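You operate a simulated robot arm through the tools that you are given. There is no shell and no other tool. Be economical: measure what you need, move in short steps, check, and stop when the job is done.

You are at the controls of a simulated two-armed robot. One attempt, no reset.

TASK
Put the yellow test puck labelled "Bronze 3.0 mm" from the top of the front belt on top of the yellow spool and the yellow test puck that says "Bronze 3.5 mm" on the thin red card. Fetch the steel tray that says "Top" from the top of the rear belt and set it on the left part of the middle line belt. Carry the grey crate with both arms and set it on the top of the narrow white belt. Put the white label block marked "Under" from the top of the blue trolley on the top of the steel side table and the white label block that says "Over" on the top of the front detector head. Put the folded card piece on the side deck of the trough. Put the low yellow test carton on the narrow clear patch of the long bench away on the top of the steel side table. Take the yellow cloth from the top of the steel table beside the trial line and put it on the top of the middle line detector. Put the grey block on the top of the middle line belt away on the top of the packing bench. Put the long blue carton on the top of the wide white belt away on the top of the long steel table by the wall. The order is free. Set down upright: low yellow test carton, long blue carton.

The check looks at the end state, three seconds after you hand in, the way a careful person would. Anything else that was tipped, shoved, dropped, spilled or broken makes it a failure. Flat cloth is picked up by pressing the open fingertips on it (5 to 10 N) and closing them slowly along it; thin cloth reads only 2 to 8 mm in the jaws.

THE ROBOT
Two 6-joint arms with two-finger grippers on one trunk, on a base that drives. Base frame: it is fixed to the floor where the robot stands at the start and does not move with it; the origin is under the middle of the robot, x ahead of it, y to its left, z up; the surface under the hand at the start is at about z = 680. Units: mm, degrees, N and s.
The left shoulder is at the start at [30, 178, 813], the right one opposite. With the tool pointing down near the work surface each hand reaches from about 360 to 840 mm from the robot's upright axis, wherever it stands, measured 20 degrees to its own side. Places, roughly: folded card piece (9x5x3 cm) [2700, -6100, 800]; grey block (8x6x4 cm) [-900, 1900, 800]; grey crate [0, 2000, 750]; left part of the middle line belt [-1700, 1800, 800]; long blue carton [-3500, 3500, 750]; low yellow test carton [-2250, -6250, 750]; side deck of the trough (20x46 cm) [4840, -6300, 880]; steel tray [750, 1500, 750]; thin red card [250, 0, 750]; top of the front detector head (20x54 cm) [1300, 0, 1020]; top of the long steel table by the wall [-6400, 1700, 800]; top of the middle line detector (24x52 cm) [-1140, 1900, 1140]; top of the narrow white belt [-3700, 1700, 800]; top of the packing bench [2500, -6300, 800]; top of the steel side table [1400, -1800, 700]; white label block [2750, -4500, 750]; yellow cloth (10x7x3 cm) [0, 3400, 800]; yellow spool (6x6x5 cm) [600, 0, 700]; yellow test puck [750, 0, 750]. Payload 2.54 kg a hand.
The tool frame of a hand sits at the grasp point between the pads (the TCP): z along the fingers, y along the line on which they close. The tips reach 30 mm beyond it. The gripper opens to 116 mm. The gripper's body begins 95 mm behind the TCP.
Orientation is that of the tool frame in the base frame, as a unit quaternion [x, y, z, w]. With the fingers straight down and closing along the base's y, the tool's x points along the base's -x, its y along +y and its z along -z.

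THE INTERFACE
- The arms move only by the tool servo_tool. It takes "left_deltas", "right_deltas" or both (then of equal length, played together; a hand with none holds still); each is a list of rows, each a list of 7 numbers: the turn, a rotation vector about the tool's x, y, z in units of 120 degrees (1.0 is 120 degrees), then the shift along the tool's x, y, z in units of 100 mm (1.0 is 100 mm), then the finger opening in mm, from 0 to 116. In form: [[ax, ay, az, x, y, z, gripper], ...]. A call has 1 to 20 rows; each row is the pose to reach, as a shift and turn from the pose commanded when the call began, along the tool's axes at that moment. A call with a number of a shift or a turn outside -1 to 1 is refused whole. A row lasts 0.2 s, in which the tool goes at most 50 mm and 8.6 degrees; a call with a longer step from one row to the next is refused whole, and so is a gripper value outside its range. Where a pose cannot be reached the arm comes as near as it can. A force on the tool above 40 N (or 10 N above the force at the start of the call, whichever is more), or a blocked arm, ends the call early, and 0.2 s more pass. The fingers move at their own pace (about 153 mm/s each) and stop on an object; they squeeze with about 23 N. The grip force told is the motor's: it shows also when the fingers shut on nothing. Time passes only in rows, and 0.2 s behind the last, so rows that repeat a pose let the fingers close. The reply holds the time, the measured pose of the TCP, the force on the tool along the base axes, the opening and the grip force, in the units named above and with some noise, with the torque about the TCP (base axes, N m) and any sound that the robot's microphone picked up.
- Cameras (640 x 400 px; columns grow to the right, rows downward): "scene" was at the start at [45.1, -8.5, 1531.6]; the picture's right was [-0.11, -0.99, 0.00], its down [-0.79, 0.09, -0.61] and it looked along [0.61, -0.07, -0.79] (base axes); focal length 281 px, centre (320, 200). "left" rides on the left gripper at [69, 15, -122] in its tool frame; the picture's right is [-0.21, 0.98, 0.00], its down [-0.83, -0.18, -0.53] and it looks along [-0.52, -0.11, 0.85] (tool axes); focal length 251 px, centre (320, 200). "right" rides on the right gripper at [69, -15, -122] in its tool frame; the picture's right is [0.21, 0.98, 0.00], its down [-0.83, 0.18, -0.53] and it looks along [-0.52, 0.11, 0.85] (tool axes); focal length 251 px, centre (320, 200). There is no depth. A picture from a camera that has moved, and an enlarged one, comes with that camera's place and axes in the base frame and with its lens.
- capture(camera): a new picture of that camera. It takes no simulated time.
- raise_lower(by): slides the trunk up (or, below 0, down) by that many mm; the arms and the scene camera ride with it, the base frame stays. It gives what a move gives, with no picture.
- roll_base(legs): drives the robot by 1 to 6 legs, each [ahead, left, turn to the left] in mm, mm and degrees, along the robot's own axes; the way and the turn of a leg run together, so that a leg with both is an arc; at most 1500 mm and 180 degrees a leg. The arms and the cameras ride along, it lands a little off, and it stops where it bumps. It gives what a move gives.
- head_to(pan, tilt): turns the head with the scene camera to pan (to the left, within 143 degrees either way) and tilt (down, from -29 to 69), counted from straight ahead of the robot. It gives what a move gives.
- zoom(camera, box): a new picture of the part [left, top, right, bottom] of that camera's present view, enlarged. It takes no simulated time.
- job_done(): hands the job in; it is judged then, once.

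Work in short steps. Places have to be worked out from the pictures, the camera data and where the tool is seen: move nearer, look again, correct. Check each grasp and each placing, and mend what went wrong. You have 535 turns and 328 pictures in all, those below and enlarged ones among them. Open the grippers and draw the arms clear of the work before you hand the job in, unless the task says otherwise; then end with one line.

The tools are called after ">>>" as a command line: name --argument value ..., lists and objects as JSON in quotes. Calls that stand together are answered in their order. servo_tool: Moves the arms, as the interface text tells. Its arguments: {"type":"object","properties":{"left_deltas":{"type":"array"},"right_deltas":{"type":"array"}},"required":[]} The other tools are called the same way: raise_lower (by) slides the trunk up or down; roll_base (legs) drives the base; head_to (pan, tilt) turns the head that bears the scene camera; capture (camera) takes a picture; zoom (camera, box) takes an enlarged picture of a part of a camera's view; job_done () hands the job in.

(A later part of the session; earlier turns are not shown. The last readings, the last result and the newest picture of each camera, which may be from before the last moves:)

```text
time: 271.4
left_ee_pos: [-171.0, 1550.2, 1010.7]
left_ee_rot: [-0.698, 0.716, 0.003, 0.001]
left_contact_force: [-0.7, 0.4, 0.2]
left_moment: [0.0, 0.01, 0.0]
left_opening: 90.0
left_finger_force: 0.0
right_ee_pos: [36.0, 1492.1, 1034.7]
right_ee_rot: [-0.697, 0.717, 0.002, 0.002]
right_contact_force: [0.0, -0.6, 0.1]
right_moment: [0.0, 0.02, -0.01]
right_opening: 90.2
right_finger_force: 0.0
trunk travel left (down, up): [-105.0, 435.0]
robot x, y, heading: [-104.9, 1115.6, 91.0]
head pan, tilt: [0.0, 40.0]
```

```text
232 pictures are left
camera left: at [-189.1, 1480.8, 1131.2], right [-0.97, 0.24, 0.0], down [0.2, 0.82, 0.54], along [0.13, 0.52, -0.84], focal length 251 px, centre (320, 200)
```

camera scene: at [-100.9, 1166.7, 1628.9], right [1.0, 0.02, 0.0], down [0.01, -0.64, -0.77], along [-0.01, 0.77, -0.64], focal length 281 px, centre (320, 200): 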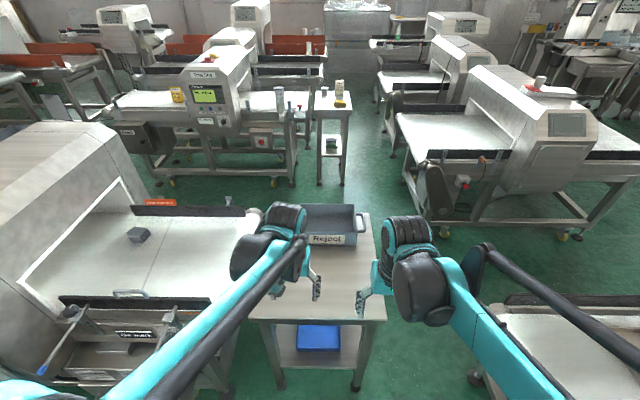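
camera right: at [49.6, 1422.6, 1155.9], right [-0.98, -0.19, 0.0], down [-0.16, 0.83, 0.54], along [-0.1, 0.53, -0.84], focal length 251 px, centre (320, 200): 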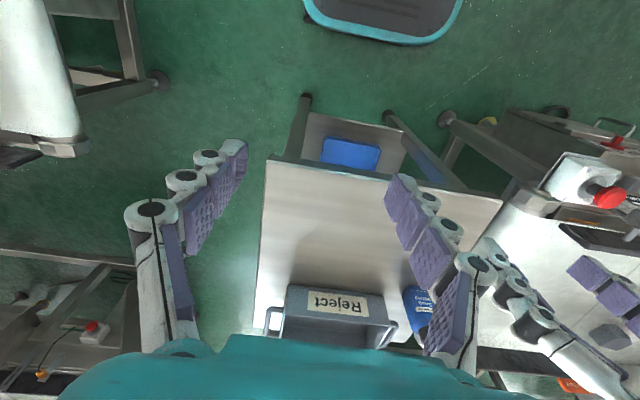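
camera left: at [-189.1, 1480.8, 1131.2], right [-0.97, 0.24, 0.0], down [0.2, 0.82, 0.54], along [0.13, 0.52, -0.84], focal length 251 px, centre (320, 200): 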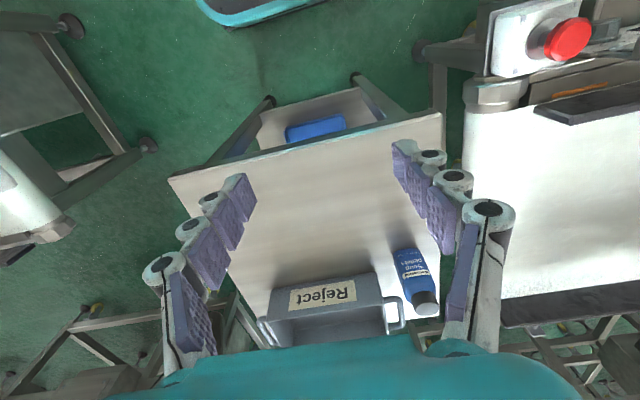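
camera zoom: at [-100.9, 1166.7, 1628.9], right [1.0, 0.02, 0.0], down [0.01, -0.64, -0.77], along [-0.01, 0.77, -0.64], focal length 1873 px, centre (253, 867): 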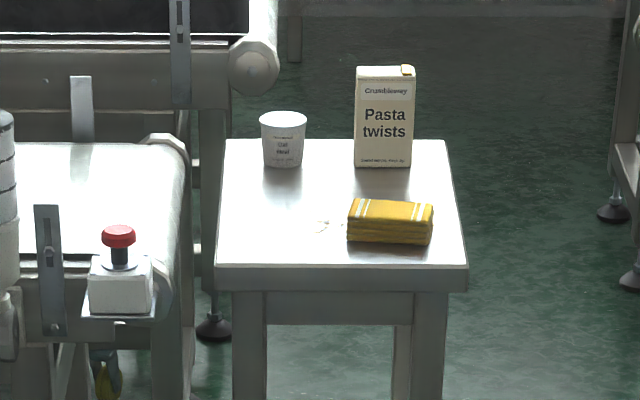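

Handles at about (63,1985,~815) and (−242,2005,~806), with a blue bottle at (−285,1920). Roll 130 mm closer and prepare.

>>> roll_base --legs '[[130, -10, -1]]'

>>> servo_tool --left_deltas '[[0, 0, 0, -0.3, 0.1, 0, 60], [0, 0, 0, -0.6, 0.3, 0, 60], [0, 0, 0, -0.9, 0.5, 0, 60], [0, 0, 0, -1.0, 0.7, 0, 60]]' --right_deltas '[[0, 0, 0, -0.3, 0, 0, 60], [0, 0, 0, -0.6, -0.1, 0, 60], [0, 0, 0, -0.9, -0.2, 0, 60], [0, 0, 0, -1.0, -0.3, 0, 60]]'

>>> capture --camera "right"

>>> capture --camera "left"

```text
time: 272.7
left_ee_pos: [-155.9, 1681.8, 1010.5]
left_ee_rot: [-0.693, 0.721, 0.002, 0.002]
left_contact_force: [0.9, 0.1, 0.2]
left_moment: [-0.1, -0.01, 0.02]
left_opening: 89.8
left_finger_force: 0.1
right_ee_pos: [51.6, 1621.7, 1035.1]
right_ee_rot: [-0.692, 0.722, 0.002, 0.002]
right_contact_force: [-0.4, -0.6, -0.3]
right_moment: [-0.05, 0.01, 0.0]
right_opening: 90.2
right_finger_force: 0.1
trunk travel left (down, up): [-105.0, 435.0]
robot x, y, heading: [-91.7, 1240.9, 90.0]
head pan, tilt: [0.0, 40.0]
```

```text
time: 273.7
left_ee_pos: [-221.4, 1784.0, 1010.6]
left_ee_rot: [-0.692, 0.722, 0.004, 0.003]
left_contact_force: [0.6, 0.6, -0.3]
left_moment: [0.0, 0.01, -0.02]
left_opening: 60.0
left_finger_force: 0.1
right_ee_pos: [83.9, 1717.8, 1035.4]
right_ee_rot: [-0.693, 0.721, 0.002, 0.003]
right_contact_force: [0.1, 0.1, 0.0]
right_moment: [0.04, 0.0, 0.01]
right_opening: 60.0
right_finger_force: 0.0
trunk travel left (down, up): [-105.0, 435.0]
robot x, y, heading: [-90.8, 1242.3, 90.4]
head pan, tilt: [0.0, 40.0]
```

```text
231 pictures are left
camera right: at [96.3, 1647.4, 1156.3], right [-0.98, -0.17, 0.0], down [-0.15, 0.83, 0.54], along [-0.09, 0.53, -0.84], focal length 251 px, centre (320, 200)
```

right: 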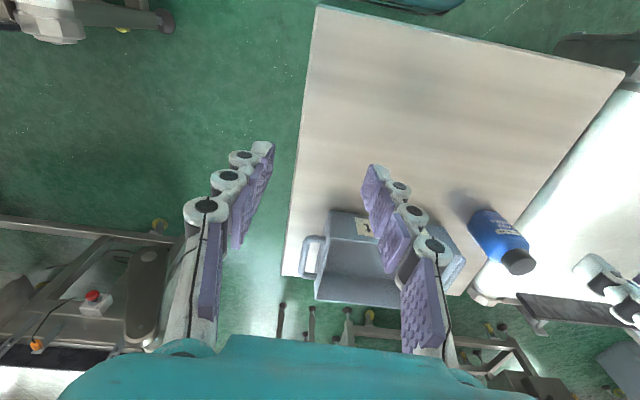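

```text
230 pictures are left
camera left: at [-240.6, 1713.9, 1132.2], right [-0.97, 0.25, 0.0], down [0.22, 0.81, 0.54], along [0.13, 0.52, -0.84], focal length 251 px, centre (320, 200)
```

left: 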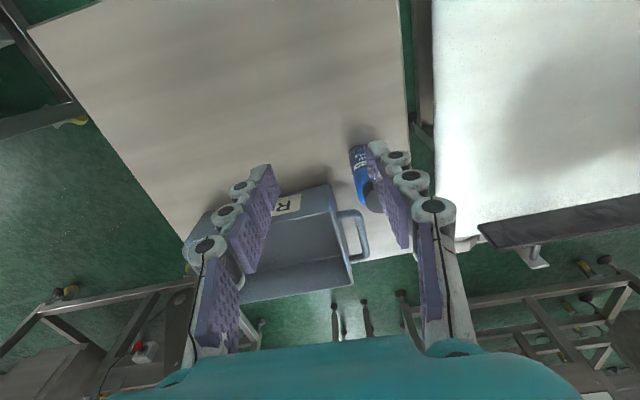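

Refined: left handle (−243,2000), right handle (67,1997). Move both hands above.

>>> servo_tool --left_deltas '[[0, 0, 0, -0.3, 0.1, 0, 60], [0, 0, 0, -0.6, 0.2, 0, 60], [0, 0, 0, -0.9, 0.3, 0, 60], [0, 0, 0, -1.0, 0.31, 0, 60]]' --right_deltas '[[0, 0, 0, -0.3, 0.1, 0, 60], [0, 0, 0, -0.6, 0.2, 0, 60], [0, 0, 0, -0.9, 0.3, 0, 60], [0, 0, 0, -1.0, 0.29, 0, 60]]'

>>> servo_tool --left_deltas '[[0, 0, 0, -0.3, 0, 0.1, 50], [0, 0, 0, -0.6, 0, 0.2, 50], [0, 0, 0, -0.8, 0, 0.3, 50], [0, 0, 0, -1.0, 0, 0.4, 50]]' --right_deltas '[[0, 0, 0, -0.35, 0, 0.1, 50], [0, 0, 0, -0.7, 0, 0.2, 50], [0, 0, 0, -1.0, 0, 0.4, 50], [0, 0, 0, -1.0, 0, 0.6, 50]]'

>>> servo_tool --left_deltas '[[0, 0, 0, -0.15, 0, 0.2, 40], [0, 0, 0, -0.15, 0, 0.4, 40], [0, 0, 0, -0.15, 0, 0.6, 40]]' --right_deltas '[[0, 0, 0, -0.3, 0, 0.2, 40], [0, 0, 0, -0.6, 0, 0.4, 40], [0, 0, 0, -0.78, 0, 0.6, 40]]'

>>> capture --camera "right"

>>> capture --camera "left"

```text
time: 274.7
left_ee_pos: [-248.5, 1886.4, 1013.0]
left_ee_rot: [-0.693, 0.721, 0.004, 0.002]
left_contact_force: [-0.1, 0.6, 0.4]
left_moment: [-0.03, 0.02, 0.02]
left_opening: 59.7
left_finger_force: 0.0
right_ee_pos: [58.8, 1820.6, 1036.6]
right_ee_rot: [-0.693, 0.721, 0.003, 0.003]
right_contact_force: [1.0, 0.3, -0.4]
right_moment: [-0.01, 0.01, 0.01]
right_opening: 60.0
right_finger_force: 0.1
trunk travel left (down, up): [-105.0, 435.0]
robot x, y, heading: [-91.2, 1240.6, 89.9]
head pan, tilt: [0.0, 40.0]
```

```text
time: 275.7
left_ee_pos: [-246.3, 1986.0, 973.7]
left_ee_rot: [-0.692, 0.722, 0.003, 0.001]
left_contact_force: [-0.2, -0.2, 0.6]
left_moment: [-0.02, 0.05, 0.01]
left_opening: 49.9
left_finger_force: 0.0
right_ee_pos: [65.4, 1922.8, 977.5]
right_ee_rot: [-0.693, 0.721, 0.003, 0.002]
right_contact_force: [-0.4, -0.7, -0.2]
right_moment: [-0.01, 0.0, 0.0]
right_opening: 49.9
right_finger_force: 0.1
trunk travel left (down, up): [-105.0, 435.0]
robot x, y, heading: [-88.5, 1241.4, 90.0]
head pan, tilt: [0.0, 40.0]
```

```text
time: 276.5
left_ee_pos: [-245.5, 2002.7, 910.7]
left_ee_rot: [-0.693, 0.721, 0.003, 0.002]
left_contact_force: [-0.1, 0.7, 0.2]
left_moment: [0.0, 0.01, 0.0]
left_opening: 40.0
left_finger_force: 0.1
right_ee_pos: [68.2, 2001.6, 914.4]
right_ee_rot: [-0.693, 0.721, 0.002, 0.003]
right_contact_force: [-0.1, -0.1, -0.8]
right_moment: [-0.02, 0.02, -0.04]
right_opening: 40.2
right_finger_force: 0.1
trunk travel left (down, up): [-105.0, 435.0]
robot x, y, heading: [-88.1, 1242.3, 90.4]
head pan, tilt: [0.0, 40.0]
```

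```text
229 pictures are left
camera right: at [80.8, 1931.4, 1036.3], right [-0.98, -0.17, 0.0], down [-0.15, 0.83, 0.54], along [-0.09, 0.53, -0.84], focal length 251 px, centre (320, 200)
```

right: 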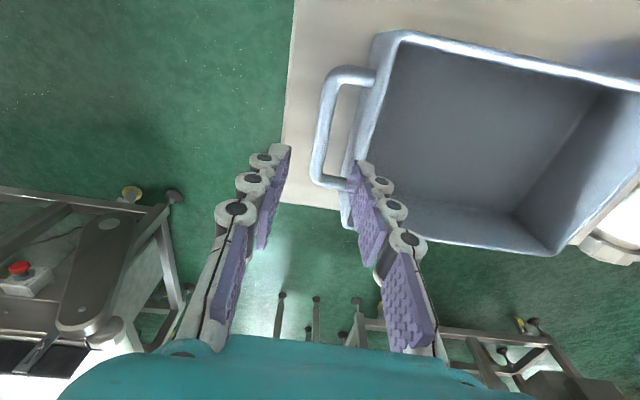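

```text
228 pictures are left
camera left: at [-263.6, 1933.9, 1032.8], right [-0.97, 0.25, 0.0], down [0.22, 0.81, 0.54], along [0.13, 0.52, -0.84], focal length 251 px, centre (320, 200)
```

left: 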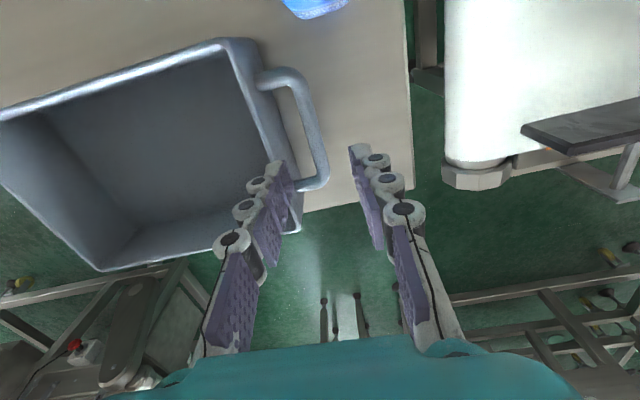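

Both nearly centred; left needs −8 mm in tool y. Descend to just above the bars and look again.

>>> servo_tool --left_deltas '[[0, 0, 0, 0, -0.08, 0.2, 32], [0, 0, 0, 0, -0.08, 0.4, 32], [0, 0, 0, 0, -0.08, 0.55, 32]]' --right_deltas '[[0, 0, 0, 0.03, -0.01, 0.2, 32], [0, 0, 0, 0.03, -0.01, 0.4, 32], [0, 0, 0, 0.03, -0.01, 0.58, 32]]'

>>> capture --camera "right"

>>> capture --camera "left"

```text
time: 277.3
left_ee_pos: [-237.2, 2001.7, 856.0]
left_ee_rot: [-0.693, 0.721, 0.003, 0.002]
left_contact_force: [0.2, 0.9, 0.4]
left_moment: [0.01, -0.04, -0.01]
left_opening: 31.6
left_finger_force: 0.1
right_ee_pos: [69.5, 1995.3, 860.1]
right_ee_rot: [-0.693, 0.721, 0.003, 0.003]
right_contact_force: [0.7, -0.2, 0.9]
right_moment: [0.02, 0.05, -0.01]
right_opening: 32.4
right_finger_force: 0.1
trunk travel left (down, up): [-105.0, 435.0]
robot x, y, heading: [-92.9, 1243.6, 90.1]
head pan, tilt: [0.0, 40.0]
```

```text
227 pictures are left
camera right: at [81.1, 1926.1, 980.2], right [-0.98, -0.17, 0.0], down [-0.15, 0.83, 0.54], along [-0.09, 0.53, -0.84], focal length 251 px, centre (320, 200)
```

right: 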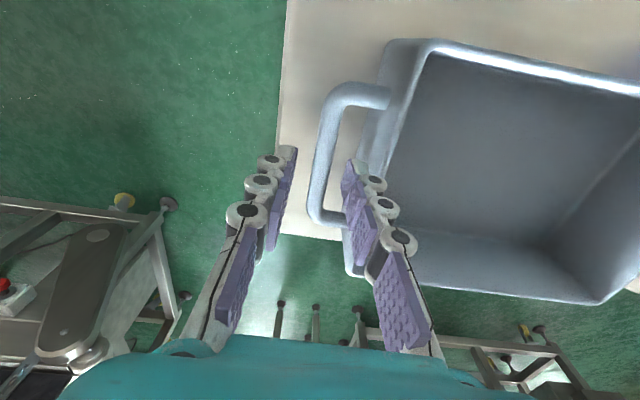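

```text
226 pictures are left
camera left: at [-255.1, 1933.1, 978.4], right [-0.97, 0.25, 0.0], down [0.22, 0.81, 0.54], along [0.13, 0.52, -0.84], focal length 251 px, centre (320, 200)
```

left: 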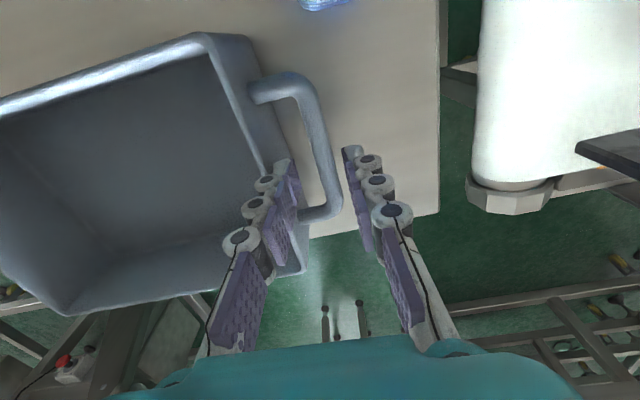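

Bars run between the fingers on both sides. Descend 44 mm slowly.

>>> servo_tool --left_deltas '[[0, 0, 0, 0, 0, 0.1, 32], [0, 0, 0, 0, 0, 0.2, 32], [0, 0, 0, 0, 0, 0.3, 32], [0, 0, 0, 0, 0, 0.38, 32], [0, 0, 0, 0, 0, 0.44, 32]]' --right_deltas '[[0, 0, 0, 0, 0, 0.1, 32], [0, 0, 0, 0, 0, 0.2, 32], [0, 0, 0, 0, 0, 0.3, 32], [0, 0, 0, 0, 0, 0.4, 32], [0, 0, 0, 0, 0, 0.48, 32]]'

>>> capture --camera "right"

>>> capture --camera "left"

```text
time: 278.5
left_ee_pos: [-238.9, 2002.3, 814.1]
left_ee_rot: [-0.692, 0.722, 0.004, 0.002]
left_contact_force: [-3.7, 0.5, 2.2]
left_moment: [-0.02, -0.16, -0.01]
left_opening: 29.1
left_finger_force: 0.0
right_ee_pos: [69.2, 1995.7, 811.5]
right_ee_rot: [-0.693, 0.721, 0.003, 0.002]
right_contact_force: [4.4, 0.3, 2.4]
right_moment: [-0.02, 0.19, -0.02]
right_opening: 29.0
right_finger_force: 0.0
trunk travel left (down, up): [-105.0, 435.0]
robot x, y, heading: [-88.9, 1243.5, 90.3]
head pan, tilt: [0.0, 40.0]
```

```text
225 pictures are left
camera right: at [81.3, 1925.3, 932.9], right [-0.98, -0.17, 0.0], down [-0.15, 0.83, 0.54], along [-0.09, 0.53, -0.84], focal length 251 px, centre (320, 200)
```

right: 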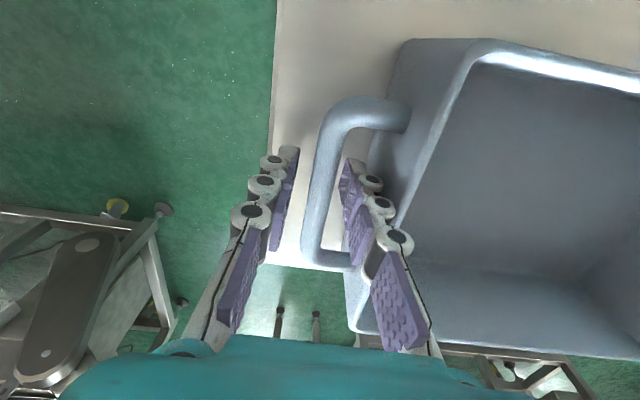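

```text
224 pictures are left
camera left: at [-256.3, 1933.2, 934.9], right [-0.97, 0.25, 0.0], down [0.22, 0.81, 0.54], along [0.13, 0.52, -0.84], focal length 251 px, centre (320, 200)
```

left: 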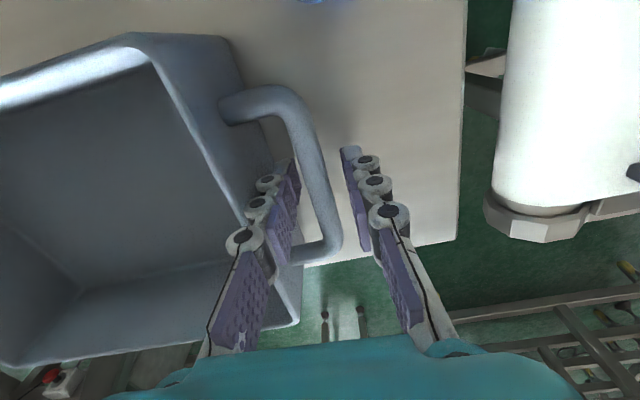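

The bars are ~35–40 mm below the TCPs, so the fingertips are still just above them. I shift slightly outward and forward and lower 28 mm more.

>>> servo_tool --left_deltas '[[0, 0, 0, -0.03, 0.03, -0.03, 34], [0, 0, 0, -0.06, 0.03, 0.05, 34], [0, 0, 0, -0.06, 0.03, 0.12, 34], [0, 0, 0, -0.06, 0.03, 0.2, 34], [0, 0, 0, -0.06, 0.03, 0.3, 34]]' --right_deltas '[[0, 0, 0, -0.05, -0.03, -0.03, 34], [0, 0, 0, -0.1, -0.03, 0.05, 34], [0, 0, 0, -0.1, -0.03, 0.12, 34], [0, 0, 0, -0.1, -0.03, 0.2, 34], [0, 0, 0, -0.1, -0.03, 0.28, 34]]'

>>> capture --camera "right"

>>> capture --camera "left"

```text
time: 279.8
left_ee_pos: [-239.0, 2006.8, 789.3]
left_ee_rot: [-0.693, 0.721, 0.006, 0.005]
left_contact_force: [-1.9, -1.4, 16.3]
left_moment: [-0.24, -0.37, 0.0]
left_opening: 32.8
left_finger_force: 0.0
right_ee_pos: [72.7, 2006.6, 789.6]
right_ee_rot: [-0.692, 0.722, 0.005, 0.006]
right_contact_force: [2.0, -1.2, 20.8]
right_moment: [-0.27, 0.43, 0.0]
right_opening: 33.4
right_finger_force: 0.0
trunk travel left (down, up): [-105.0, 435.0]
robot x, y, heading: [-90.5, 1241.2, 90.3]
head pan, tilt: [0.0, 40.0]
stopped in row 5 (right hand): the force on the tool passed its limit at 43 N (the readings are from after the stop); the commanded pose is now the measured one
```

```text
223 pictures are left
camera right: at [84.3, 1935.0, 909.7], right [-0.98, -0.17, 0.0], down [-0.15, 0.82, 0.55], along [-0.09, 0.54, -0.84], focal length 251 px, centre (320, 200)
```

right: 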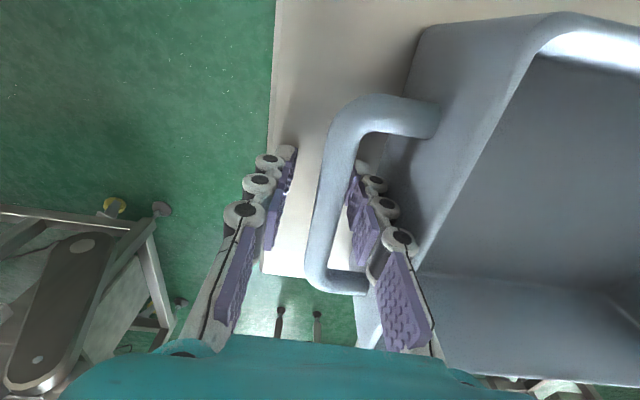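

```text
222 pictures are left
camera left: at [-258.7, 1936.8, 910.1], right [-0.97, 0.25, 0.0], down [0.21, 0.81, 0.55], along [0.13, 0.53, -0.84], focal length 251 px, centre (320, 200)
```

left: 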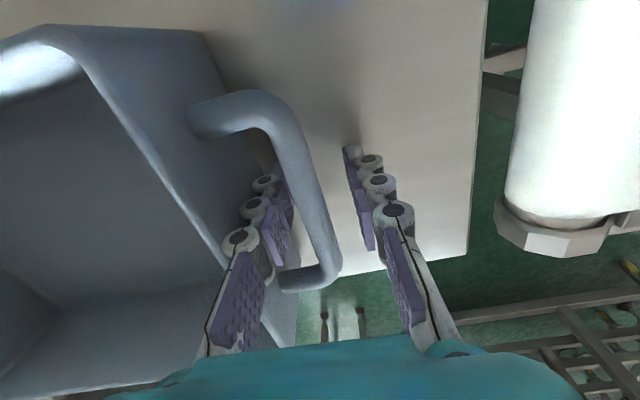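

Fingertips touched the table (z≈759) with the bars between the pads. Raise 3 mm and close both.

>>> servo_tool --left_deltas '[[0, 0, 0, 0, 0, -0.02, 34], [0, 0, 0, 0, 0, -0.03, 34], [0, 0, 0, 0, 0, -0.03, 20], [0, 0, 0, 0, 0, -0.03, 8], [0, 0, 0, 0, 0, -0.03, 5], [0, 0, 0, 0, 0, -0.03, 5]]' --right_deltas '[[0, 0, 0, 0, 0, -0.02, 34], [0, 0, 0, 0, 0, -0.03, 34], [0, 0, 0, 0, 0, -0.03, 20], [0, 0, 0, 0, 0, -0.03, 8], [0, 0, 0, 0, 0, -0.03, 5], [0, 0, 0, 0, 0, -0.03, 5]]'

```text
time: 281.1
left_ee_pos: [-238.8, 2008.7, 789.8]
left_ee_rot: [-0.693, 0.721, 0.006, 0.006]
left_contact_force: [18.3, 1.0, 0.0]
left_moment: [-0.06, 0.31, 0.22]
left_opening: 17.3
left_finger_force: 8.9
right_ee_pos: [70.9, 2007.9, 788.3]
right_ee_rot: [-0.693, 0.721, 0.005, 0.003]
right_contact_force: [-18.5, -5.7, 5.1]
right_moment: [0.09, -0.42, 0.22]
right_opening: 17.5
right_finger_force: 8.0
trunk travel left (down, up): [-105.0, 435.0]
robot x, y, heading: [-90.8, 1245.4, 90.0]
head pan, tilt: [0.0, 40.0]
```

Both bars gripped (17 mm), with some outward tension. Ease both hands inward 3 mm, then lift 20 mm together.

>>> servo_tool --left_deltas '[[0, 0, 0, 0, -0.02, 0, 2], [0, 0, 0, 0, -0.03, 0, 2], [0, 0, 0, 0, -0.03, 0, 2]]' --right_deltas '[[0, 0, 0, 0, 0.02, 0, 2], [0, 0, 0, 0, 0.03, 0, 2], [0, 0, 0, 0, 0.03, 0, 2]]'

>>> servo_tool --left_deltas '[[0, 0, 0, 0, 0, -0.05, 2], [0, 0, 0, 0, 0, -0.1, 2], [0, 0, 0, 0, 0, -0.15, 2], [0, 0, 0, 0, 0, -0.2, 2]]' --right_deltas '[[0, 0, 0, 0, 0, -0.05, 2], [0, 0, 0, 0, 0, -0.1, 2], [0, 0, 0, 0, 0, -0.15, 2], [0, 0, 0, 0, 0, -0.2, 2]]'

>>> capture --camera "scene"

```text
time: 281.9
left_ee_pos: [-235.7, 2009.9, 788.1]
left_ee_rot: [-0.693, 0.721, 0.005, 0.005]
left_contact_force: [21.8, 4.4, 1.1]
left_moment: [0.01, 0.44, 0.53]
left_opening: 11.2
left_finger_force: 23.4
right_ee_pos: [69.1, 2008.1, 787.8]
right_ee_rot: [-0.692, 0.722, 0.004, 0.004]
right_contact_force: [-21.3, -5.3, 5.9]
right_moment: [-0.13, -0.47, 0.49]
right_opening: 11.8
right_finger_force: 23.3
trunk travel left (down, up): [-105.0, 435.0]
robot x, y, heading: [-93.1, 1239.5, 90.1]
head pan, tilt: [0.0, 40.0]
```

```text
time: 282.9
left_ee_pos: [-237.7, 2009.4, 808.9]
left_ee_rot: [-0.693, 0.721, 0.004, 0.004]
left_contact_force: [21.0, 3.8, -1.4]
left_moment: [-0.17, 0.39, 0.48]
left_opening: 11.0
left_finger_force: 23.3
right_ee_pos: [70.0, 2009.1, 809.0]
right_ee_rot: [-0.693, 0.721, 0.004, 0.004]
right_contact_force: [-19.3, -3.1, -0.1]
right_moment: [0.23, -0.4, 0.49]
right_opening: 11.8
right_finger_force: 22.8
trunk travel left (down, up): [-105.0, 435.0]
robot x, y, heading: [-94.4, 1238.5, 89.9]
head pan, tilt: [0.0, 40.0]
```

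```text
221 pictures are left
camera scene: at [-91.1, 1297.2, 1628.8], right [1.0, 0.0, 0.0], down [0.0, -0.64, -0.77], along [0.0, 0.77, -0.64], focal length 281 px, centre (320, 200)
```

scene: 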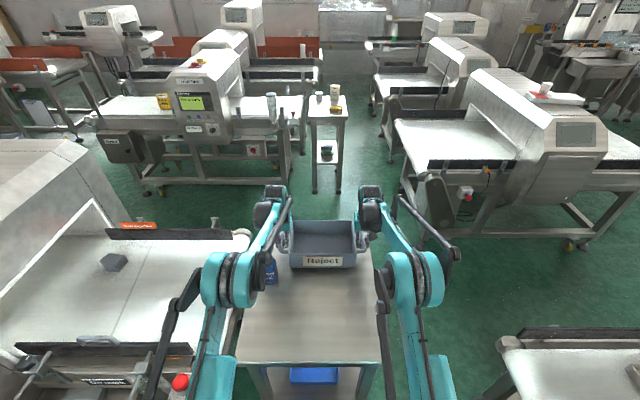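

Vertical force shows no weight. I check the grips with the wrist cameras.

>>> capture --camera "right"

>>> capture --camera "left"

```text
220 pictures are left
camera right: at [81.0, 1937.5, 928.7], right [-0.98, -0.17, 0.0], down [-0.15, 0.83, 0.54], along [-0.09, 0.54, -0.84], focal length 251 px, centre (320, 200)
```

right: 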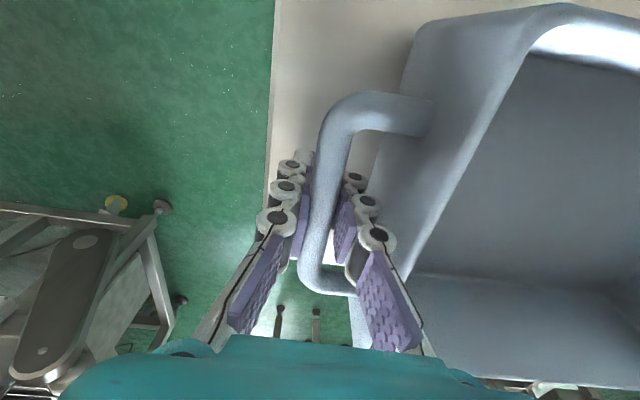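

```text
219 pictures are left
camera left: at [-255.3, 1939.4, 929.0], right [-0.97, 0.25, 0.0], down [0.21, 0.81, 0.54], along [0.13, 0.53, -0.84], focal length 251 px, centre (320, 200)
```

left: 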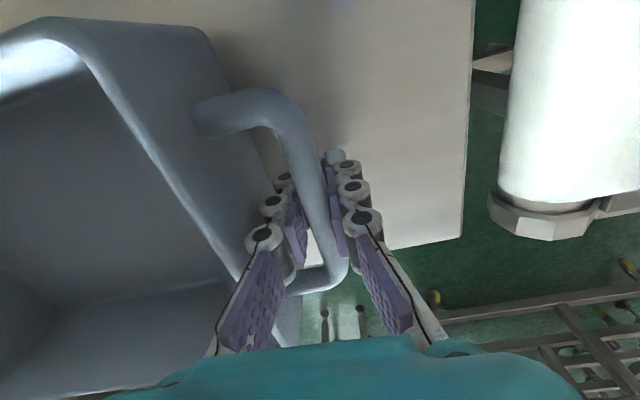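

The crate did rise with the hands, but it is under ~20 N tension. Ease inward 4 mm each.

>>> servo_tool --left_deltas '[[0, 0, 0, 0, -0.02, 0, 2], [0, 0, 0, 0, -0.04, 0, 2], [0, 0, 0, 0, -0.04, 0, 2]]' --right_deltas '[[0, 0, 0, 0, 0.02, 0, 2], [0, 0, 0, 0, 0.04, 0, 2], [0, 0, 0, 0, 0.04, 0, 2]]'

```text
time: 283.8
left_ee_pos: [-235.9, 2010.3, 810.1]
left_ee_rot: [-0.694, 0.72, 0.006, 0.002]
left_contact_force: [-14.7, 2.6, -2.0]
left_moment: [-0.05, -0.28, 0.56]
left_opening: 10.8
left_finger_force: 23.3
right_ee_pos: [68.9, 2008.3, 809.0]
right_ee_rot: [-0.691, 0.723, 0.003, 0.006]
right_contact_force: [15.5, -3.1, -0.2]
right_moment: [0.07, 0.33, 0.39]
right_opening: 11.8
right_finger_force: 23.5
trunk travel left (down, up): [-105.0, 435.0]
robot x, y, heading: [-94.4, 1241.6, 90.3]
head pan, tilt: [0.0, 40.0]
```

Now slight compression; back outward ~1.7 mm each, then lift further.

>>> servo_tool --left_deltas '[[0, 0, 0, 0, 0.01, 0, 2], [0, 0, 0, 0, 0.017, 0, 2], [0, 0, 0, 0, 0.017, -0.15, 2], [0, 0, 0, 0, 0.017, -0.35, 2], [0, 0, 0, 0, 0.017, -0.6, 2], [0, 0, 0, 0, 0.017, -0.85, 2], [0, 0, 0, 0, 0.017, -1.0, 2]]' --right_deltas '[[0, 0, 0, 0, -0.01, 0, 2], [0, 0, 0, 0, -0.017, 0, 2], [0, 0, 0, 0, -0.017, -0.15, 2], [0, 0, 0, 0, -0.017, -0.35, 2], [0, 0, 0, 0, -0.017, -0.6, 2], [0, 0, 0, 0, -0.017, -0.85, 2], [0, 0, 0, 0, -0.017, -1.0, 2]]'

>>> capture --camera "scene"

```text
time: 285.4
left_ee_pos: [-234.9, 2007.1, 908.5]
left_ee_rot: [-0.693, 0.721, 0.006, 0.005]
left_contact_force: [-21.2, 2.6, -1.4]
left_moment: [0.14, -0.36, 0.52]
left_opening: 10.6
left_finger_force: 22.6
right_ee_pos: [66.9, 2007.1, 908.2]
right_ee_rot: [-0.692, 0.722, 0.004, 0.005]
right_contact_force: [22.6, -3.2, -1.4]
right_moment: [-0.14, 0.37, 0.52]
right_opening: 11.3
right_finger_force: 23.8
trunk travel left (down, up): [-105.0, 435.0]
robot x, y, heading: [-90.5, 1240.8, 89.9]
head pan, tilt: [0.0, 40.0]
```

```text
218 pictures are left
camera scene: at [-91.1, 1296.8, 1628.8], right [1.0, 0.0, 0.0], down [0.0, -0.64, -0.77], along [0.0, 0.77, -0.64], focal length 281 px, centre (320, 200)
```

scene: 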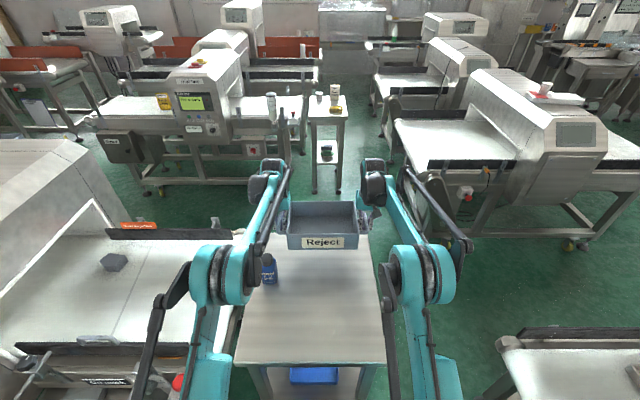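

Crate is up and level. Raise trunk 70, retract both arms together by 200 mm, then drive back and west.

>>> raise_lower --by 70

>>> servo_tool --left_deltas '[[0, 0, 0, 0.15, 0, 0, 2], [0, 0, 0, 0.3, 0, 0, 2], [0, 0, 0, 0.5, 0, 0, 2], [0, 0, 0, 0.7, 0, 0, 2], [0, 0, 0, 0.9, 0, 0, 2], [0, 0, 0, 1.0, 0, 0, 2]]' --right_deltas '[[0, 0, 0, 0.15, 0, 0, 2], [0, 0, 0, 0.3, 0, 0, 2], [0, 0, 0, 0.5, 0, 0, 2], [0, 0, 0, 0.7, 0, 0, 2], [0, 0, 0, 0.9, 0, 0, 2], [0, 0, 0, 1.0, 0, 0, 2]]'

>>> servo_tool --left_deltas '[[0, 0, 0, 0.15, 0, 0, 2], [0, 0, 0, 0.3, 0, 0, 2], [0, 0, 0, 0.5, 0, 0, 2], [0, 0, 0, 0.7, 0, 0, 2], [0, 0, 0, 0.9, 0, 0, 2], [0, 0, 0, 1.0, 0, 0, 2]]' --right_deltas '[[0, 0, 0, 0.15, 0, 0, 2], [0, 0, 0, 0.3, 0, 0, 2], [0, 0, 0, 0.5, 0, 0, 2], [0, 0, 0, 0.7, 0, 0, 2], [0, 0, 0, 0.9, 0, 0, 2], [0, 0, 0, 1.0, 0, 0, 2]]'

>>> capture --camera "scene"

```text
time: 286.4
left_ee_pos: [-234.8, 2007.9, 978.3]
left_ee_rot: [-0.693, 0.721, 0.004, 0.004]
left_contact_force: [-19.5, 3.9, -2.0]
left_moment: [0.0, -0.43, 0.48]
left_opening: 10.5
left_finger_force: 22.8
right_ee_pos: [67.3, 2008.5, 977.8]
right_ee_rot: [-0.692, 0.722, 0.005, 0.004]
right_contact_force: [20.6, -3.5, -2.0]
right_moment: [-0.09, 0.43, 0.48]
right_opening: 11.3
right_finger_force: 23.1
trunk travel left (down, up): [-175.0, 365.0]
robot x, y, heading: [-93.1, 1239.8, 89.9]
head pan, tilt: [0.0, 40.0]
```

```text
time: 287.8
left_ee_pos: [-238.3, 1908.4, 977.2]
left_ee_rot: [-0.692, 0.722, 0.005, 0.004]
left_contact_force: [-19.9, 3.0, -1.6]
left_moment: [-0.07, -0.45, 0.43]
left_opening: 10.4
left_finger_force: 23.0
right_ee_pos: [63.3, 1907.4, 978.1]
right_ee_rot: [-0.693, 0.721, 0.004, 0.005]
right_contact_force: [18.9, -3.8, -2.3]
right_moment: [0.1, 0.4, 0.55]
right_opening: 11.0
right_finger_force: 22.9
trunk travel left (down, up): [-175.0, 365.0]
robot x, y, heading: [-92.7, 1242.2, 89.9]
head pan, tilt: [0.0, 40.0]
```

```text
time: 289.2
left_ee_pos: [-240.9, 1808.5, 975.5]
left_ee_rot: [-0.693, 0.721, 0.007, 0.004]
left_contact_force: [-24.6, 3.6, -2.4]
left_moment: [0.05, -0.58, 0.4]
left_opening: 10.3
left_finger_force: 23.1
right_ee_pos: [60.0, 1806.7, 976.3]
right_ee_rot: [-0.693, 0.721, 0.004, 0.005]
right_contact_force: [24.7, -4.0, -1.1]
right_moment: [-0.02, 0.57, 0.36]
right_opening: 11.4
right_finger_force: 23.0
trunk travel left (down, up): [-175.0, 365.0]
robot x, y, heading: [-91.4, 1244.2, 90.1]
head pan, tilt: [0.0, 40.0]
```

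```text
217 pictures are left
camera scene: at [-91.0, 1297.0, 1698.8], right [1.0, 0.0, 0.0], down [0.0, -0.64, -0.77], along [0.0, 0.77, -0.64], focal length 281 px, centre (320, 200)
```

scene: 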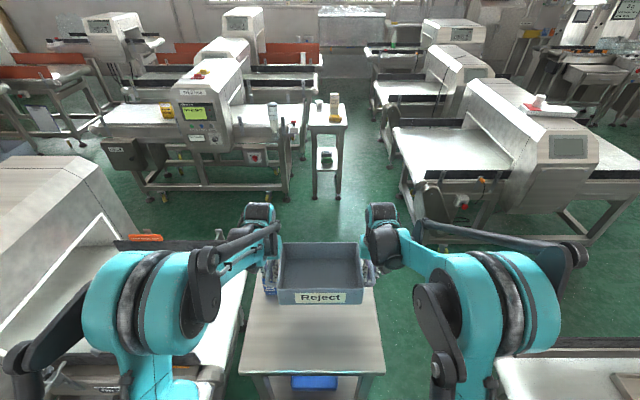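

Stable. Back off to y≈820 and strafe west in legs to x≈−3250.

>>> servo_tool --left_deltas '[[0, 0, 0, 0, 0.012, 0, 2], [0, 0, 0, 0, 0.012, 0, 2]]' --right_deltas '[[0, 0, 0, 0, -0.012, 0, 2], [0, 0, 0, 0, -0.012, 0, 2]]'

>>> roll_base --legs '[[-420, 0, 0], [0, 1050, 0], [0, 1050, 0]]'

>>> capture --camera "scene"

```text
time: 289.8
left_ee_pos: [-242.4, 1808.9, 975.1]
left_ee_rot: [-0.692, 0.722, 0.004, 0.004]
left_contact_force: [-11.0, 3.7, -0.7]
left_moment: [-0.01, -0.23, 0.4]
left_opening: 10.6
left_finger_force: 22.9
right_ee_pos: [58.6, 1807.0, 975.6]
right_ee_rot: [-0.693, 0.721, 0.006, 0.003]
right_contact_force: [9.7, -3.3, -0.8]
right_moment: [-0.01, 0.24, 0.4]
right_opening: 11.3
right_finger_force: 22.9
trunk travel left (down, up): [-175.0, 365.0]
robot x, y, heading: [-92.4, 1240.7, 90.2]
head pan, tilt: [0.0, 40.0]
```

```text
time: 295.9
left_ee_pos: [-994.7, 1399.9, 976.7]
left_ee_rot: [-0.684, 0.729, 0.0, 0.01]
left_contact_force: [0.0, 2.7, -1.4]
left_moment: [0.02, 0.02, 0.41]
left_opening: 10.1
left_finger_force: 22.6
right_ee_pos: [-692.0, 1390.1, 977.0]
right_ee_rot: [-0.684, 0.73, -0.003, 0.008]
right_contact_force: [0.5, -3.0, -0.6]
right_moment: [-0.02, 0.03, 0.45]
right_opening: 11.1
right_finger_force: 22.7
trunk travel left (down, up): [-175.0, 365.0]
robot x, y, heading: [-860.0, 832.6, 89.0]
head pan, tilt: [0.0, 40.0]
stopped in leg 2: the force on the tool passed its limit at 60 N (the readings are from after the stop); the commanded pose is now the measured one
```

```text
216 pictures are left
camera scene: at [-858.4, 884.5, 1698.9], right [1.0, -0.02, 0.0], down [-0.01, -0.64, -0.77], along [0.01, 0.77, -0.64], focal length 281 px, centre (320, 200)
```

scene: 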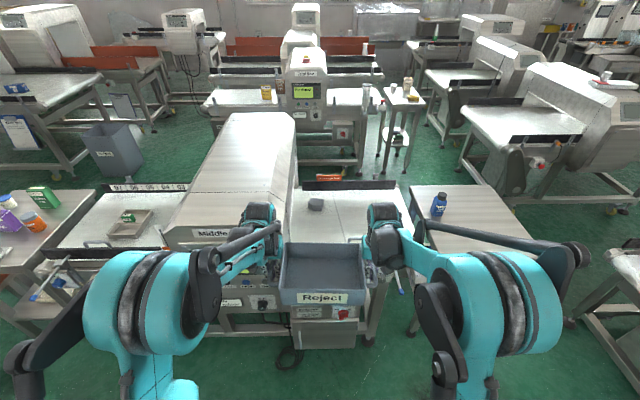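

The drive stopped on a force spike. Check the wrist cameras for contact with the middle detector.

>>> capture --camera "left"

>>> zoom --camera "scene" --box '[180, 180, 420, 350]'

```text
215 pictures are left
camera left: at [-1016.4, 1330.4, 1095.9], right [-0.96, 0.28, -0.01], down [0.23, 0.8, 0.55], along [0.16, 0.53, -0.84], focal length 251 px, centre (320, 200)
```

left: 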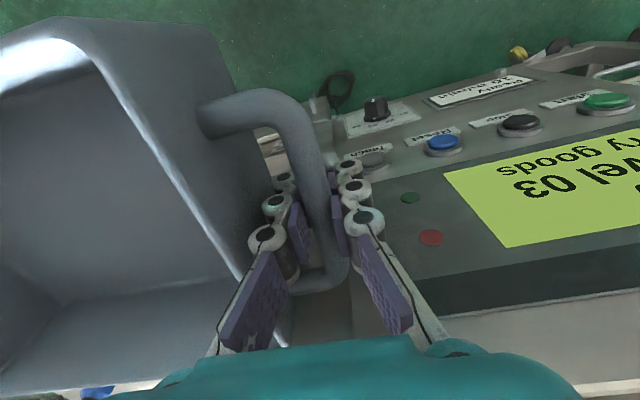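

```text
2.35 times, centred on (300, 265) of scene
camera zoom: at [-858.4, 884.5, 1698.9], right [1.0, -0.02, 0.0], down [-0.01, -0.64, -0.77], along [0.01, 0.77, -0.64], focal length 661 px, centre (367, 47)
```

zoom: 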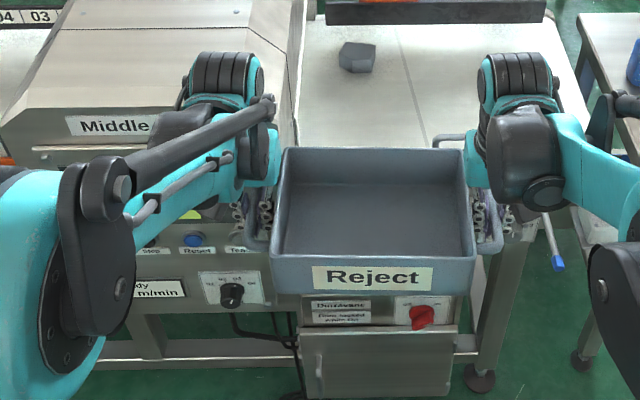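

The left hand touched the sloped control panel. Back out: right 70, back 200, raise 150, then continue west farther from the line.

>>> roll_base --legs '[[0, -70, 0], [-200, 0, 1]]'

>>> raise_lower --by 150

>>> capture --camera "scene"

```text
time: 298.1
left_ee_pos: [-936.6, 1193.8, 976.1]
left_ee_rot: [-0.69, 0.724, 0.0, 0.011]
left_contact_force: [0.7, 2.8, -2.2]
left_moment: [0.01, 0.02, 0.37]
left_opening: 10.1
left_finger_force: 22.9
right_ee_pos: [-631.6, 1189.3, 977.5]
right_ee_rot: [-0.688, 0.725, -0.002, 0.008]
right_contact_force: [-0.1, -2.9, -1.2]
right_moment: [0.09, 0.01, 0.42]
right_opening: 10.9
right_finger_force: 22.9
trunk travel left (down, up): [-175.0, 365.0]
robot x, y, heading: [-794.6, 629.6, 90.2]
head pan, tilt: [0.0, 40.0]
```

```text
time: 299.9
left_ee_pos: [-935.8, 1194.9, 1124.1]
left_ee_rot: [-0.69, 0.724, -0.001, 0.011]
left_contact_force: [-0.7, 3.9, -1.5]
left_moment: [-0.02, -0.01, 0.47]
left_opening: 10.0
left_finger_force: 22.7
right_ee_pos: [-633.4, 1192.0, 1126.1]
right_ee_rot: [-0.689, 0.724, -0.004, 0.008]
right_contact_force: [0.1, -4.0, -1.4]
right_moment: [0.03, 0.02, 0.42]
right_opening: 10.9
right_finger_force: 23.0
trunk travel left (down, up): [-325.0, 215.0]
robot x, y, heading: [-791.8, 629.9, 89.9]
head pan, tilt: [0.0, 40.0]
```

```text
213 pictures are left
camera scene: at [-792.4, 683.0, 1848.7], right [1.0, 0.0, 0.0], down [0.0, -0.64, -0.77], along [0.0, 0.77, -0.64], focal length 281 px, centre (320, 200)
```

scene: 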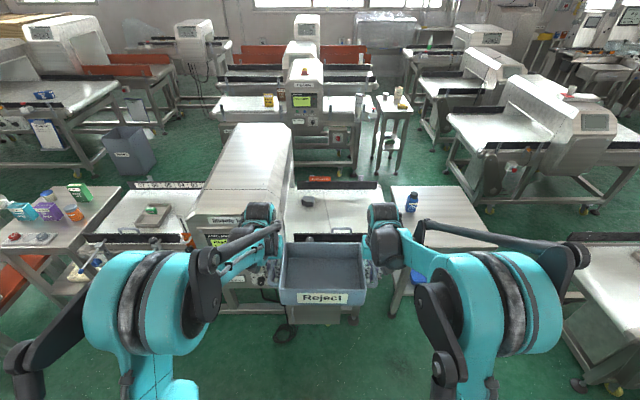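

Crate stable. Continue west, returning to y≈850 after the detector to avoid the white table behind.

>>> roll_base --legs '[[0, 700, 0], [220, 350, 0]]'

>>> roll_base --legs '[[0, 700, 0], [0, 700, 0]]'

>>> capture --camera "scene"

```text
time: 305.9
left_ee_pos: [-1995.7, 1414.9, 1127.1]
left_ee_rot: [-0.69, 0.723, -0.001, 0.011]
left_contact_force: [-1.1, 3.2, -0.1]
left_moment: [-0.02, -0.07, 0.41]
left_opening: 10.3
left_finger_force: 23.3
right_ee_pos: [-1692.5, 1409.9, 1125.8]
right_ee_rot: [-0.689, 0.724, -0.004, 0.008]
right_contact_force: [1.4, -2.3, -1.0]
right_moment: [-0.01, 0.03, 0.44]
right_opening: 10.9
right_finger_force: 23.2
trunk travel left (down, up): [-325.0, 215.0]
robot x, y, heading: [-1852.9, 845.9, 90.2]
head pan, tilt: [0.0, 40.0]
```

```text
time: 313.1
left_ee_pos: [-3378.2, 1415.1, 1126.1]
left_ee_rot: [-0.691, 0.723, -0.001, 0.011]
left_contact_force: [-1.4, 2.8, -1.3]
left_moment: [0.0, -0.05, 0.46]
left_opening: 10.1
left_finger_force: 22.9
right_ee_pos: [-3075.3, 1411.6, 1126.0]
right_ee_rot: [-0.69, 0.723, -0.004, 0.008]
right_contact_force: [1.5, -4.0, -1.7]
right_moment: [0.02, -0.02, 0.44]
right_opening: 10.9
right_finger_force: 23.3
trunk travel left (down, up): [-325.0, 215.0]
robot x, y, heading: [-3234.8, 847.9, 89.9]
head pan, tilt: [0.0, 40.0]
```

```text
212 pictures are left
camera scene: at [-3234.1, 903.6, 1848.8], right [1.0, 0.0, 0.0], down [0.0, -0.64, -0.77], along [0.0, 0.77, -0.64], focal length 281 px, centre (320, 200)
```

scene: 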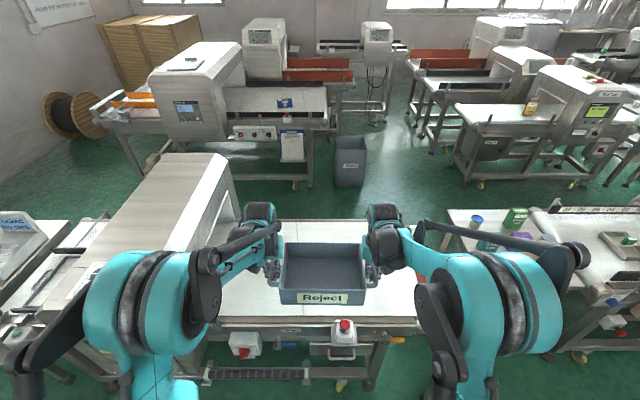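

Belt free area x −3600…−2830, y 1454…1990. Drive ahead 240, then extend 70 and lower the trunk by 230.

>>> roll_base --legs '[[240, -10, 0]]'

>>> servo_tool --left_deltas '[[0, 0, 0, -0.15, 0, 0, 2], [0, 0, 0, -0.3, 0, 0, 2], [0, 0, 0, -0.5, 0, 0, 2], [0, 0, 0, -0.65, 0, 0, 2]]' --right_deltas '[[0, 0, 0, -0.15, 0, 0, 2], [0, 0, 0, -0.3, 0, 0, 2], [0, 0, 0, -0.5, 0, 0, 2], [0, 0, 0, -0.65, 0, 0, 2]]'

>>> raise_lower --by -220

>>> capture --camera "scene"

>>> capture --camera "left"

```text
time: 314.9
left_ee_pos: [-3366.6, 1658.3, 1124.8]
left_ee_rot: [-0.689, 0.725, -0.001, 0.01]
left_contact_force: [-0.7, 2.7, -0.9]
left_moment: [0.01, 0.0, 0.48]
left_opening: 10.1
left_finger_force: 22.4
right_ee_pos: [-3063.8, 1652.6, 1126.7]
right_ee_rot: [-0.689, 0.725, -0.003, 0.007]
right_contact_force: [1.0, -3.6, -1.0]
right_moment: [-0.01, 0.03, 0.46]
right_opening: 10.6
right_finger_force: 22.9
trunk travel left (down, up): [-325.0, 215.0]
robot x, y, heading: [-3225.5, 1089.8, 89.9]
head pan, tilt: [0.0, 40.0]
```

```text
time: 315.9
left_ee_pos: [-3362.5, 1724.1, 1125.0]
left_ee_rot: [-0.69, 0.724, 0.0, 0.01]
left_contact_force: [-5.8, 4.4, -0.3]
left_moment: [-0.19, -0.1, 0.53]
left_opening: 10.4
left_finger_force: 22.7
right_ee_pos: [-3060.3, 1718.4, 1126.5]
right_ee_rot: [-0.689, 0.725, -0.005, 0.008]
right_contact_force: [4.8, -4.2, -1.6]
right_moment: [0.16, 0.13, 0.64]
right_opening: 10.9
right_finger_force: 23.0
trunk travel left (down, up): [-325.0, 215.0]
robot x, y, heading: [-3224.9, 1091.4, 90.0]
head pan, tilt: [0.0, 40.0]
```

```text
time: 318.2
left_ee_pos: [-3364.4, 1722.8, 906.8]
left_ee_rot: [-0.689, 0.725, 0.0, 0.011]
left_contact_force: [-11.6, 2.2, -1.5]
left_moment: [-0.08, -0.28, 0.31]
left_opening: 9.9
left_finger_force: 23.3
right_ee_pos: [-3060.4, 1716.0, 907.0]
right_ee_rot: [-0.689, 0.725, -0.004, 0.009]
right_contact_force: [11.3, -2.2, -1.3]
right_moment: [0.09, 0.27, 0.45]
right_opening: 10.5
right_finger_force: 23.4
trunk travel left (down, up): [-105.0, 435.0]
robot x, y, heading: [-3222.6, 1089.3, 89.9]
head pan, tilt: [0.0, 40.0]
```

```text
211 pictures are left
camera scene: at [-3223.3, 1144.5, 1629.0], right [1.0, 0.0, 0.0], down [0.0, -0.64, -0.77], along [0.0, 0.77, -0.64], focal length 281 px, centre (320, 200)
```

scene: 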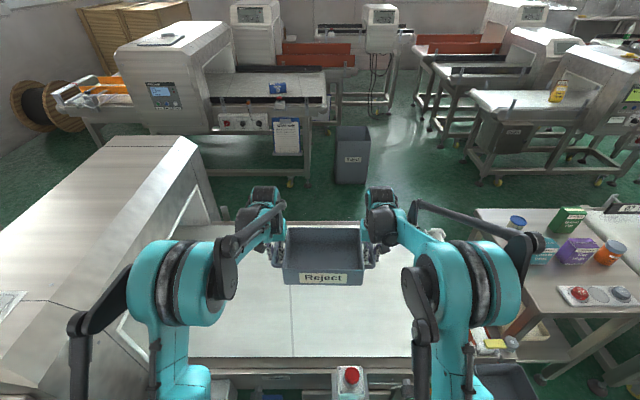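

```text
210 pictures are left
camera left: at [-3384.7, 1653.2, 1026.1], right [-0.97, 0.26, -0.01], down [0.21, 0.81, 0.55], along [0.15, 0.53, -0.84], focal length 251 px, centre (320, 200)
```

left: 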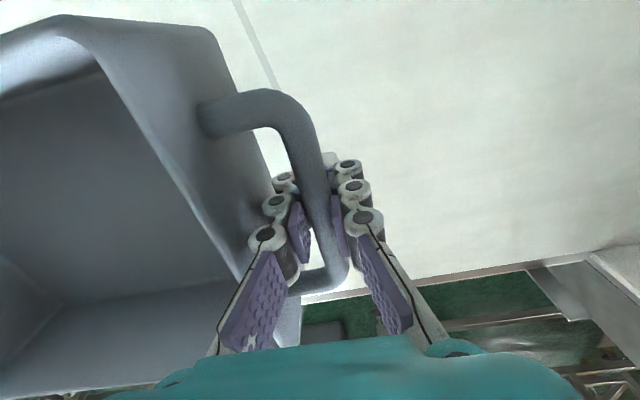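

Crate is well inside the belt. Lower with the arms: 60 mm, then small steps.

>>> servo_tool --left_deltas '[[0, 0, 0, 0, 0, 0.15, 2], [0, 0, 0, 0, 0, 0.3, 2], [0, 0, 0, 0, 0, 0.45, 2], [0, 0, 0, 0, 0, 0.6, 2]]' --right_deltas '[[0, 0, 0, 0, 0, 0.15, 2], [0, 0, 0, 0, 0, 0.3, 2], [0, 0, 0, 0, 0, 0.45, 2], [0, 0, 0, 0, 0, 0.6, 2]]'

>>> servo_tool --left_deltas '[[0, 0, 0, 0, 0, 0.04, 2], [0, 0, 0, 0, 0, 0.08, 2], [0, 0, 0, 0, 0, 0.12, 2], [0, 0, 0, 0, 0, 0.16, 2], [0, 0, 0, 0, 0, 0.2, 2], [0, 0, 0, 0, 0, 0.24, 2], [0, 0, 0, 0, 0, 0.28, 2]]' --right_deltas '[[0, 0, 0, 0, 0, 0.04, 2], [0, 0, 0, 0, 0, 0.08, 2], [0, 0, 0, 0, 0, 0.12, 2], [0, 0, 0, 0, 0, 0.16, 2], [0, 0, 0, 0, 0, 0.2, 2], [0, 0, 0, 0, 0, 0.24, 2], [0, 0, 0, 0, 0, 0.28, 2]]'

```text
time: 319.2
left_ee_pos: [-3362.1, 1724.6, 844.7]
left_ee_rot: [-0.69, 0.724, 0.0, 0.01]
left_contact_force: [-9.0, 2.4, -1.7]
left_moment: [-0.15, -0.25, 0.25]
left_opening: 10.0
left_finger_force: 22.9
right_ee_pos: [-3059.2, 1718.0, 846.9]
right_ee_rot: [-0.689, 0.725, -0.005, 0.008]
right_contact_force: [8.4, -2.6, -2.3]
right_moment: [0.14, 0.26, 0.46]
right_opening: 10.7
right_finger_force: 22.8
trunk travel left (down, up): [-105.0, 435.0]
robot x, y, heading: [-3224.2, 1084.1, 89.9]
head pan, tilt: [0.0, 40.0]
```

```text
time: 320.8
left_ee_pos: [-3361.6, 1725.1, 816.7]
left_ee_rot: [-0.69, 0.724, 0.001, 0.01]
left_contact_force: [-10.0, 4.0, -1.1]
left_moment: [-0.05, -0.27, 0.45]
left_opening: 10.3
left_finger_force: 23.5
right_ee_pos: [-3057.6, 1718.3, 818.3]
right_ee_rot: [-0.689, 0.725, -0.003, 0.008]
right_contact_force: [10.8, -3.5, -1.9]
right_moment: [0.06, 0.21, 0.61]
right_opening: 10.7
right_finger_force: 23.3
trunk travel left (down, up): [-105.0, 435.0]
robot x, y, heading: [-3222.2, 1091.3, 89.6]
head pan, tilt: [0.0, 40.0]
```

>>> servo_tool --left_deltas '[[0, 0, 0, 0, 0, 0.03, 2], [0, 0, 0, 0, 0, 0.06, 2], [0, 0, 0, 0, 0, 0.09, 2], [0, 0, 0, 0, 0, 0.12, 2], [0, 0, 0, 0, 0, 0.15, 2], [0, 0, 0, 0, 0, 0.18, 2], [0, 0, 0, 0, 0, 0.21, 2], [0, 0, 0, 0, 0, 0.24, 2], [0, 0, 0, 0, 0, 0.27, 2], [0, 0, 0, 0, 0, 0.3, 2]]' --right_deltas '[[0, 0, 0, 0, 0, 0.03, 2], [0, 0, 0, 0, 0, 0.06, 2], [0, 0, 0, 0, 0, 0.09, 2], [0, 0, 0, 0, 0, 0.12, 2], [0, 0, 0, 0, 0, 0.15, 2], [0, 0, 0, 0, 0, 0.18, 2], [0, 0, 0, 0, 0, 0.21, 2], [0, 0, 0, 0, 0, 0.24, 2], [0, 0, 0, 0, 0, 0.27, 2], [0, 0, 0, 0, 0, 0.3, 2]]'

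```text
time: 323.0
left_ee_pos: [-3361.1, 1724.7, 787.2]
left_ee_rot: [-0.689, 0.725, 0.0, 0.01]
left_contact_force: [-13.3, 3.4, -1.7]
left_moment: [-0.13, -0.32, 0.24]
left_opening: 9.9
left_finger_force: 23.2
right_ee_pos: [-3059.5, 1717.0, 789.3]
right_ee_rot: [-0.69, 0.724, -0.005, 0.008]
right_contact_force: [14.0, -3.0, -1.1]
right_moment: [0.16, 0.32, 0.54]
right_opening: 10.5
right_finger_force: 22.3
trunk travel left (down, up): [-105.0, 435.0]
robot x, y, heading: [-3227.2, 1091.7, 89.8]
head pan, tilt: [0.0, 40.0]
```

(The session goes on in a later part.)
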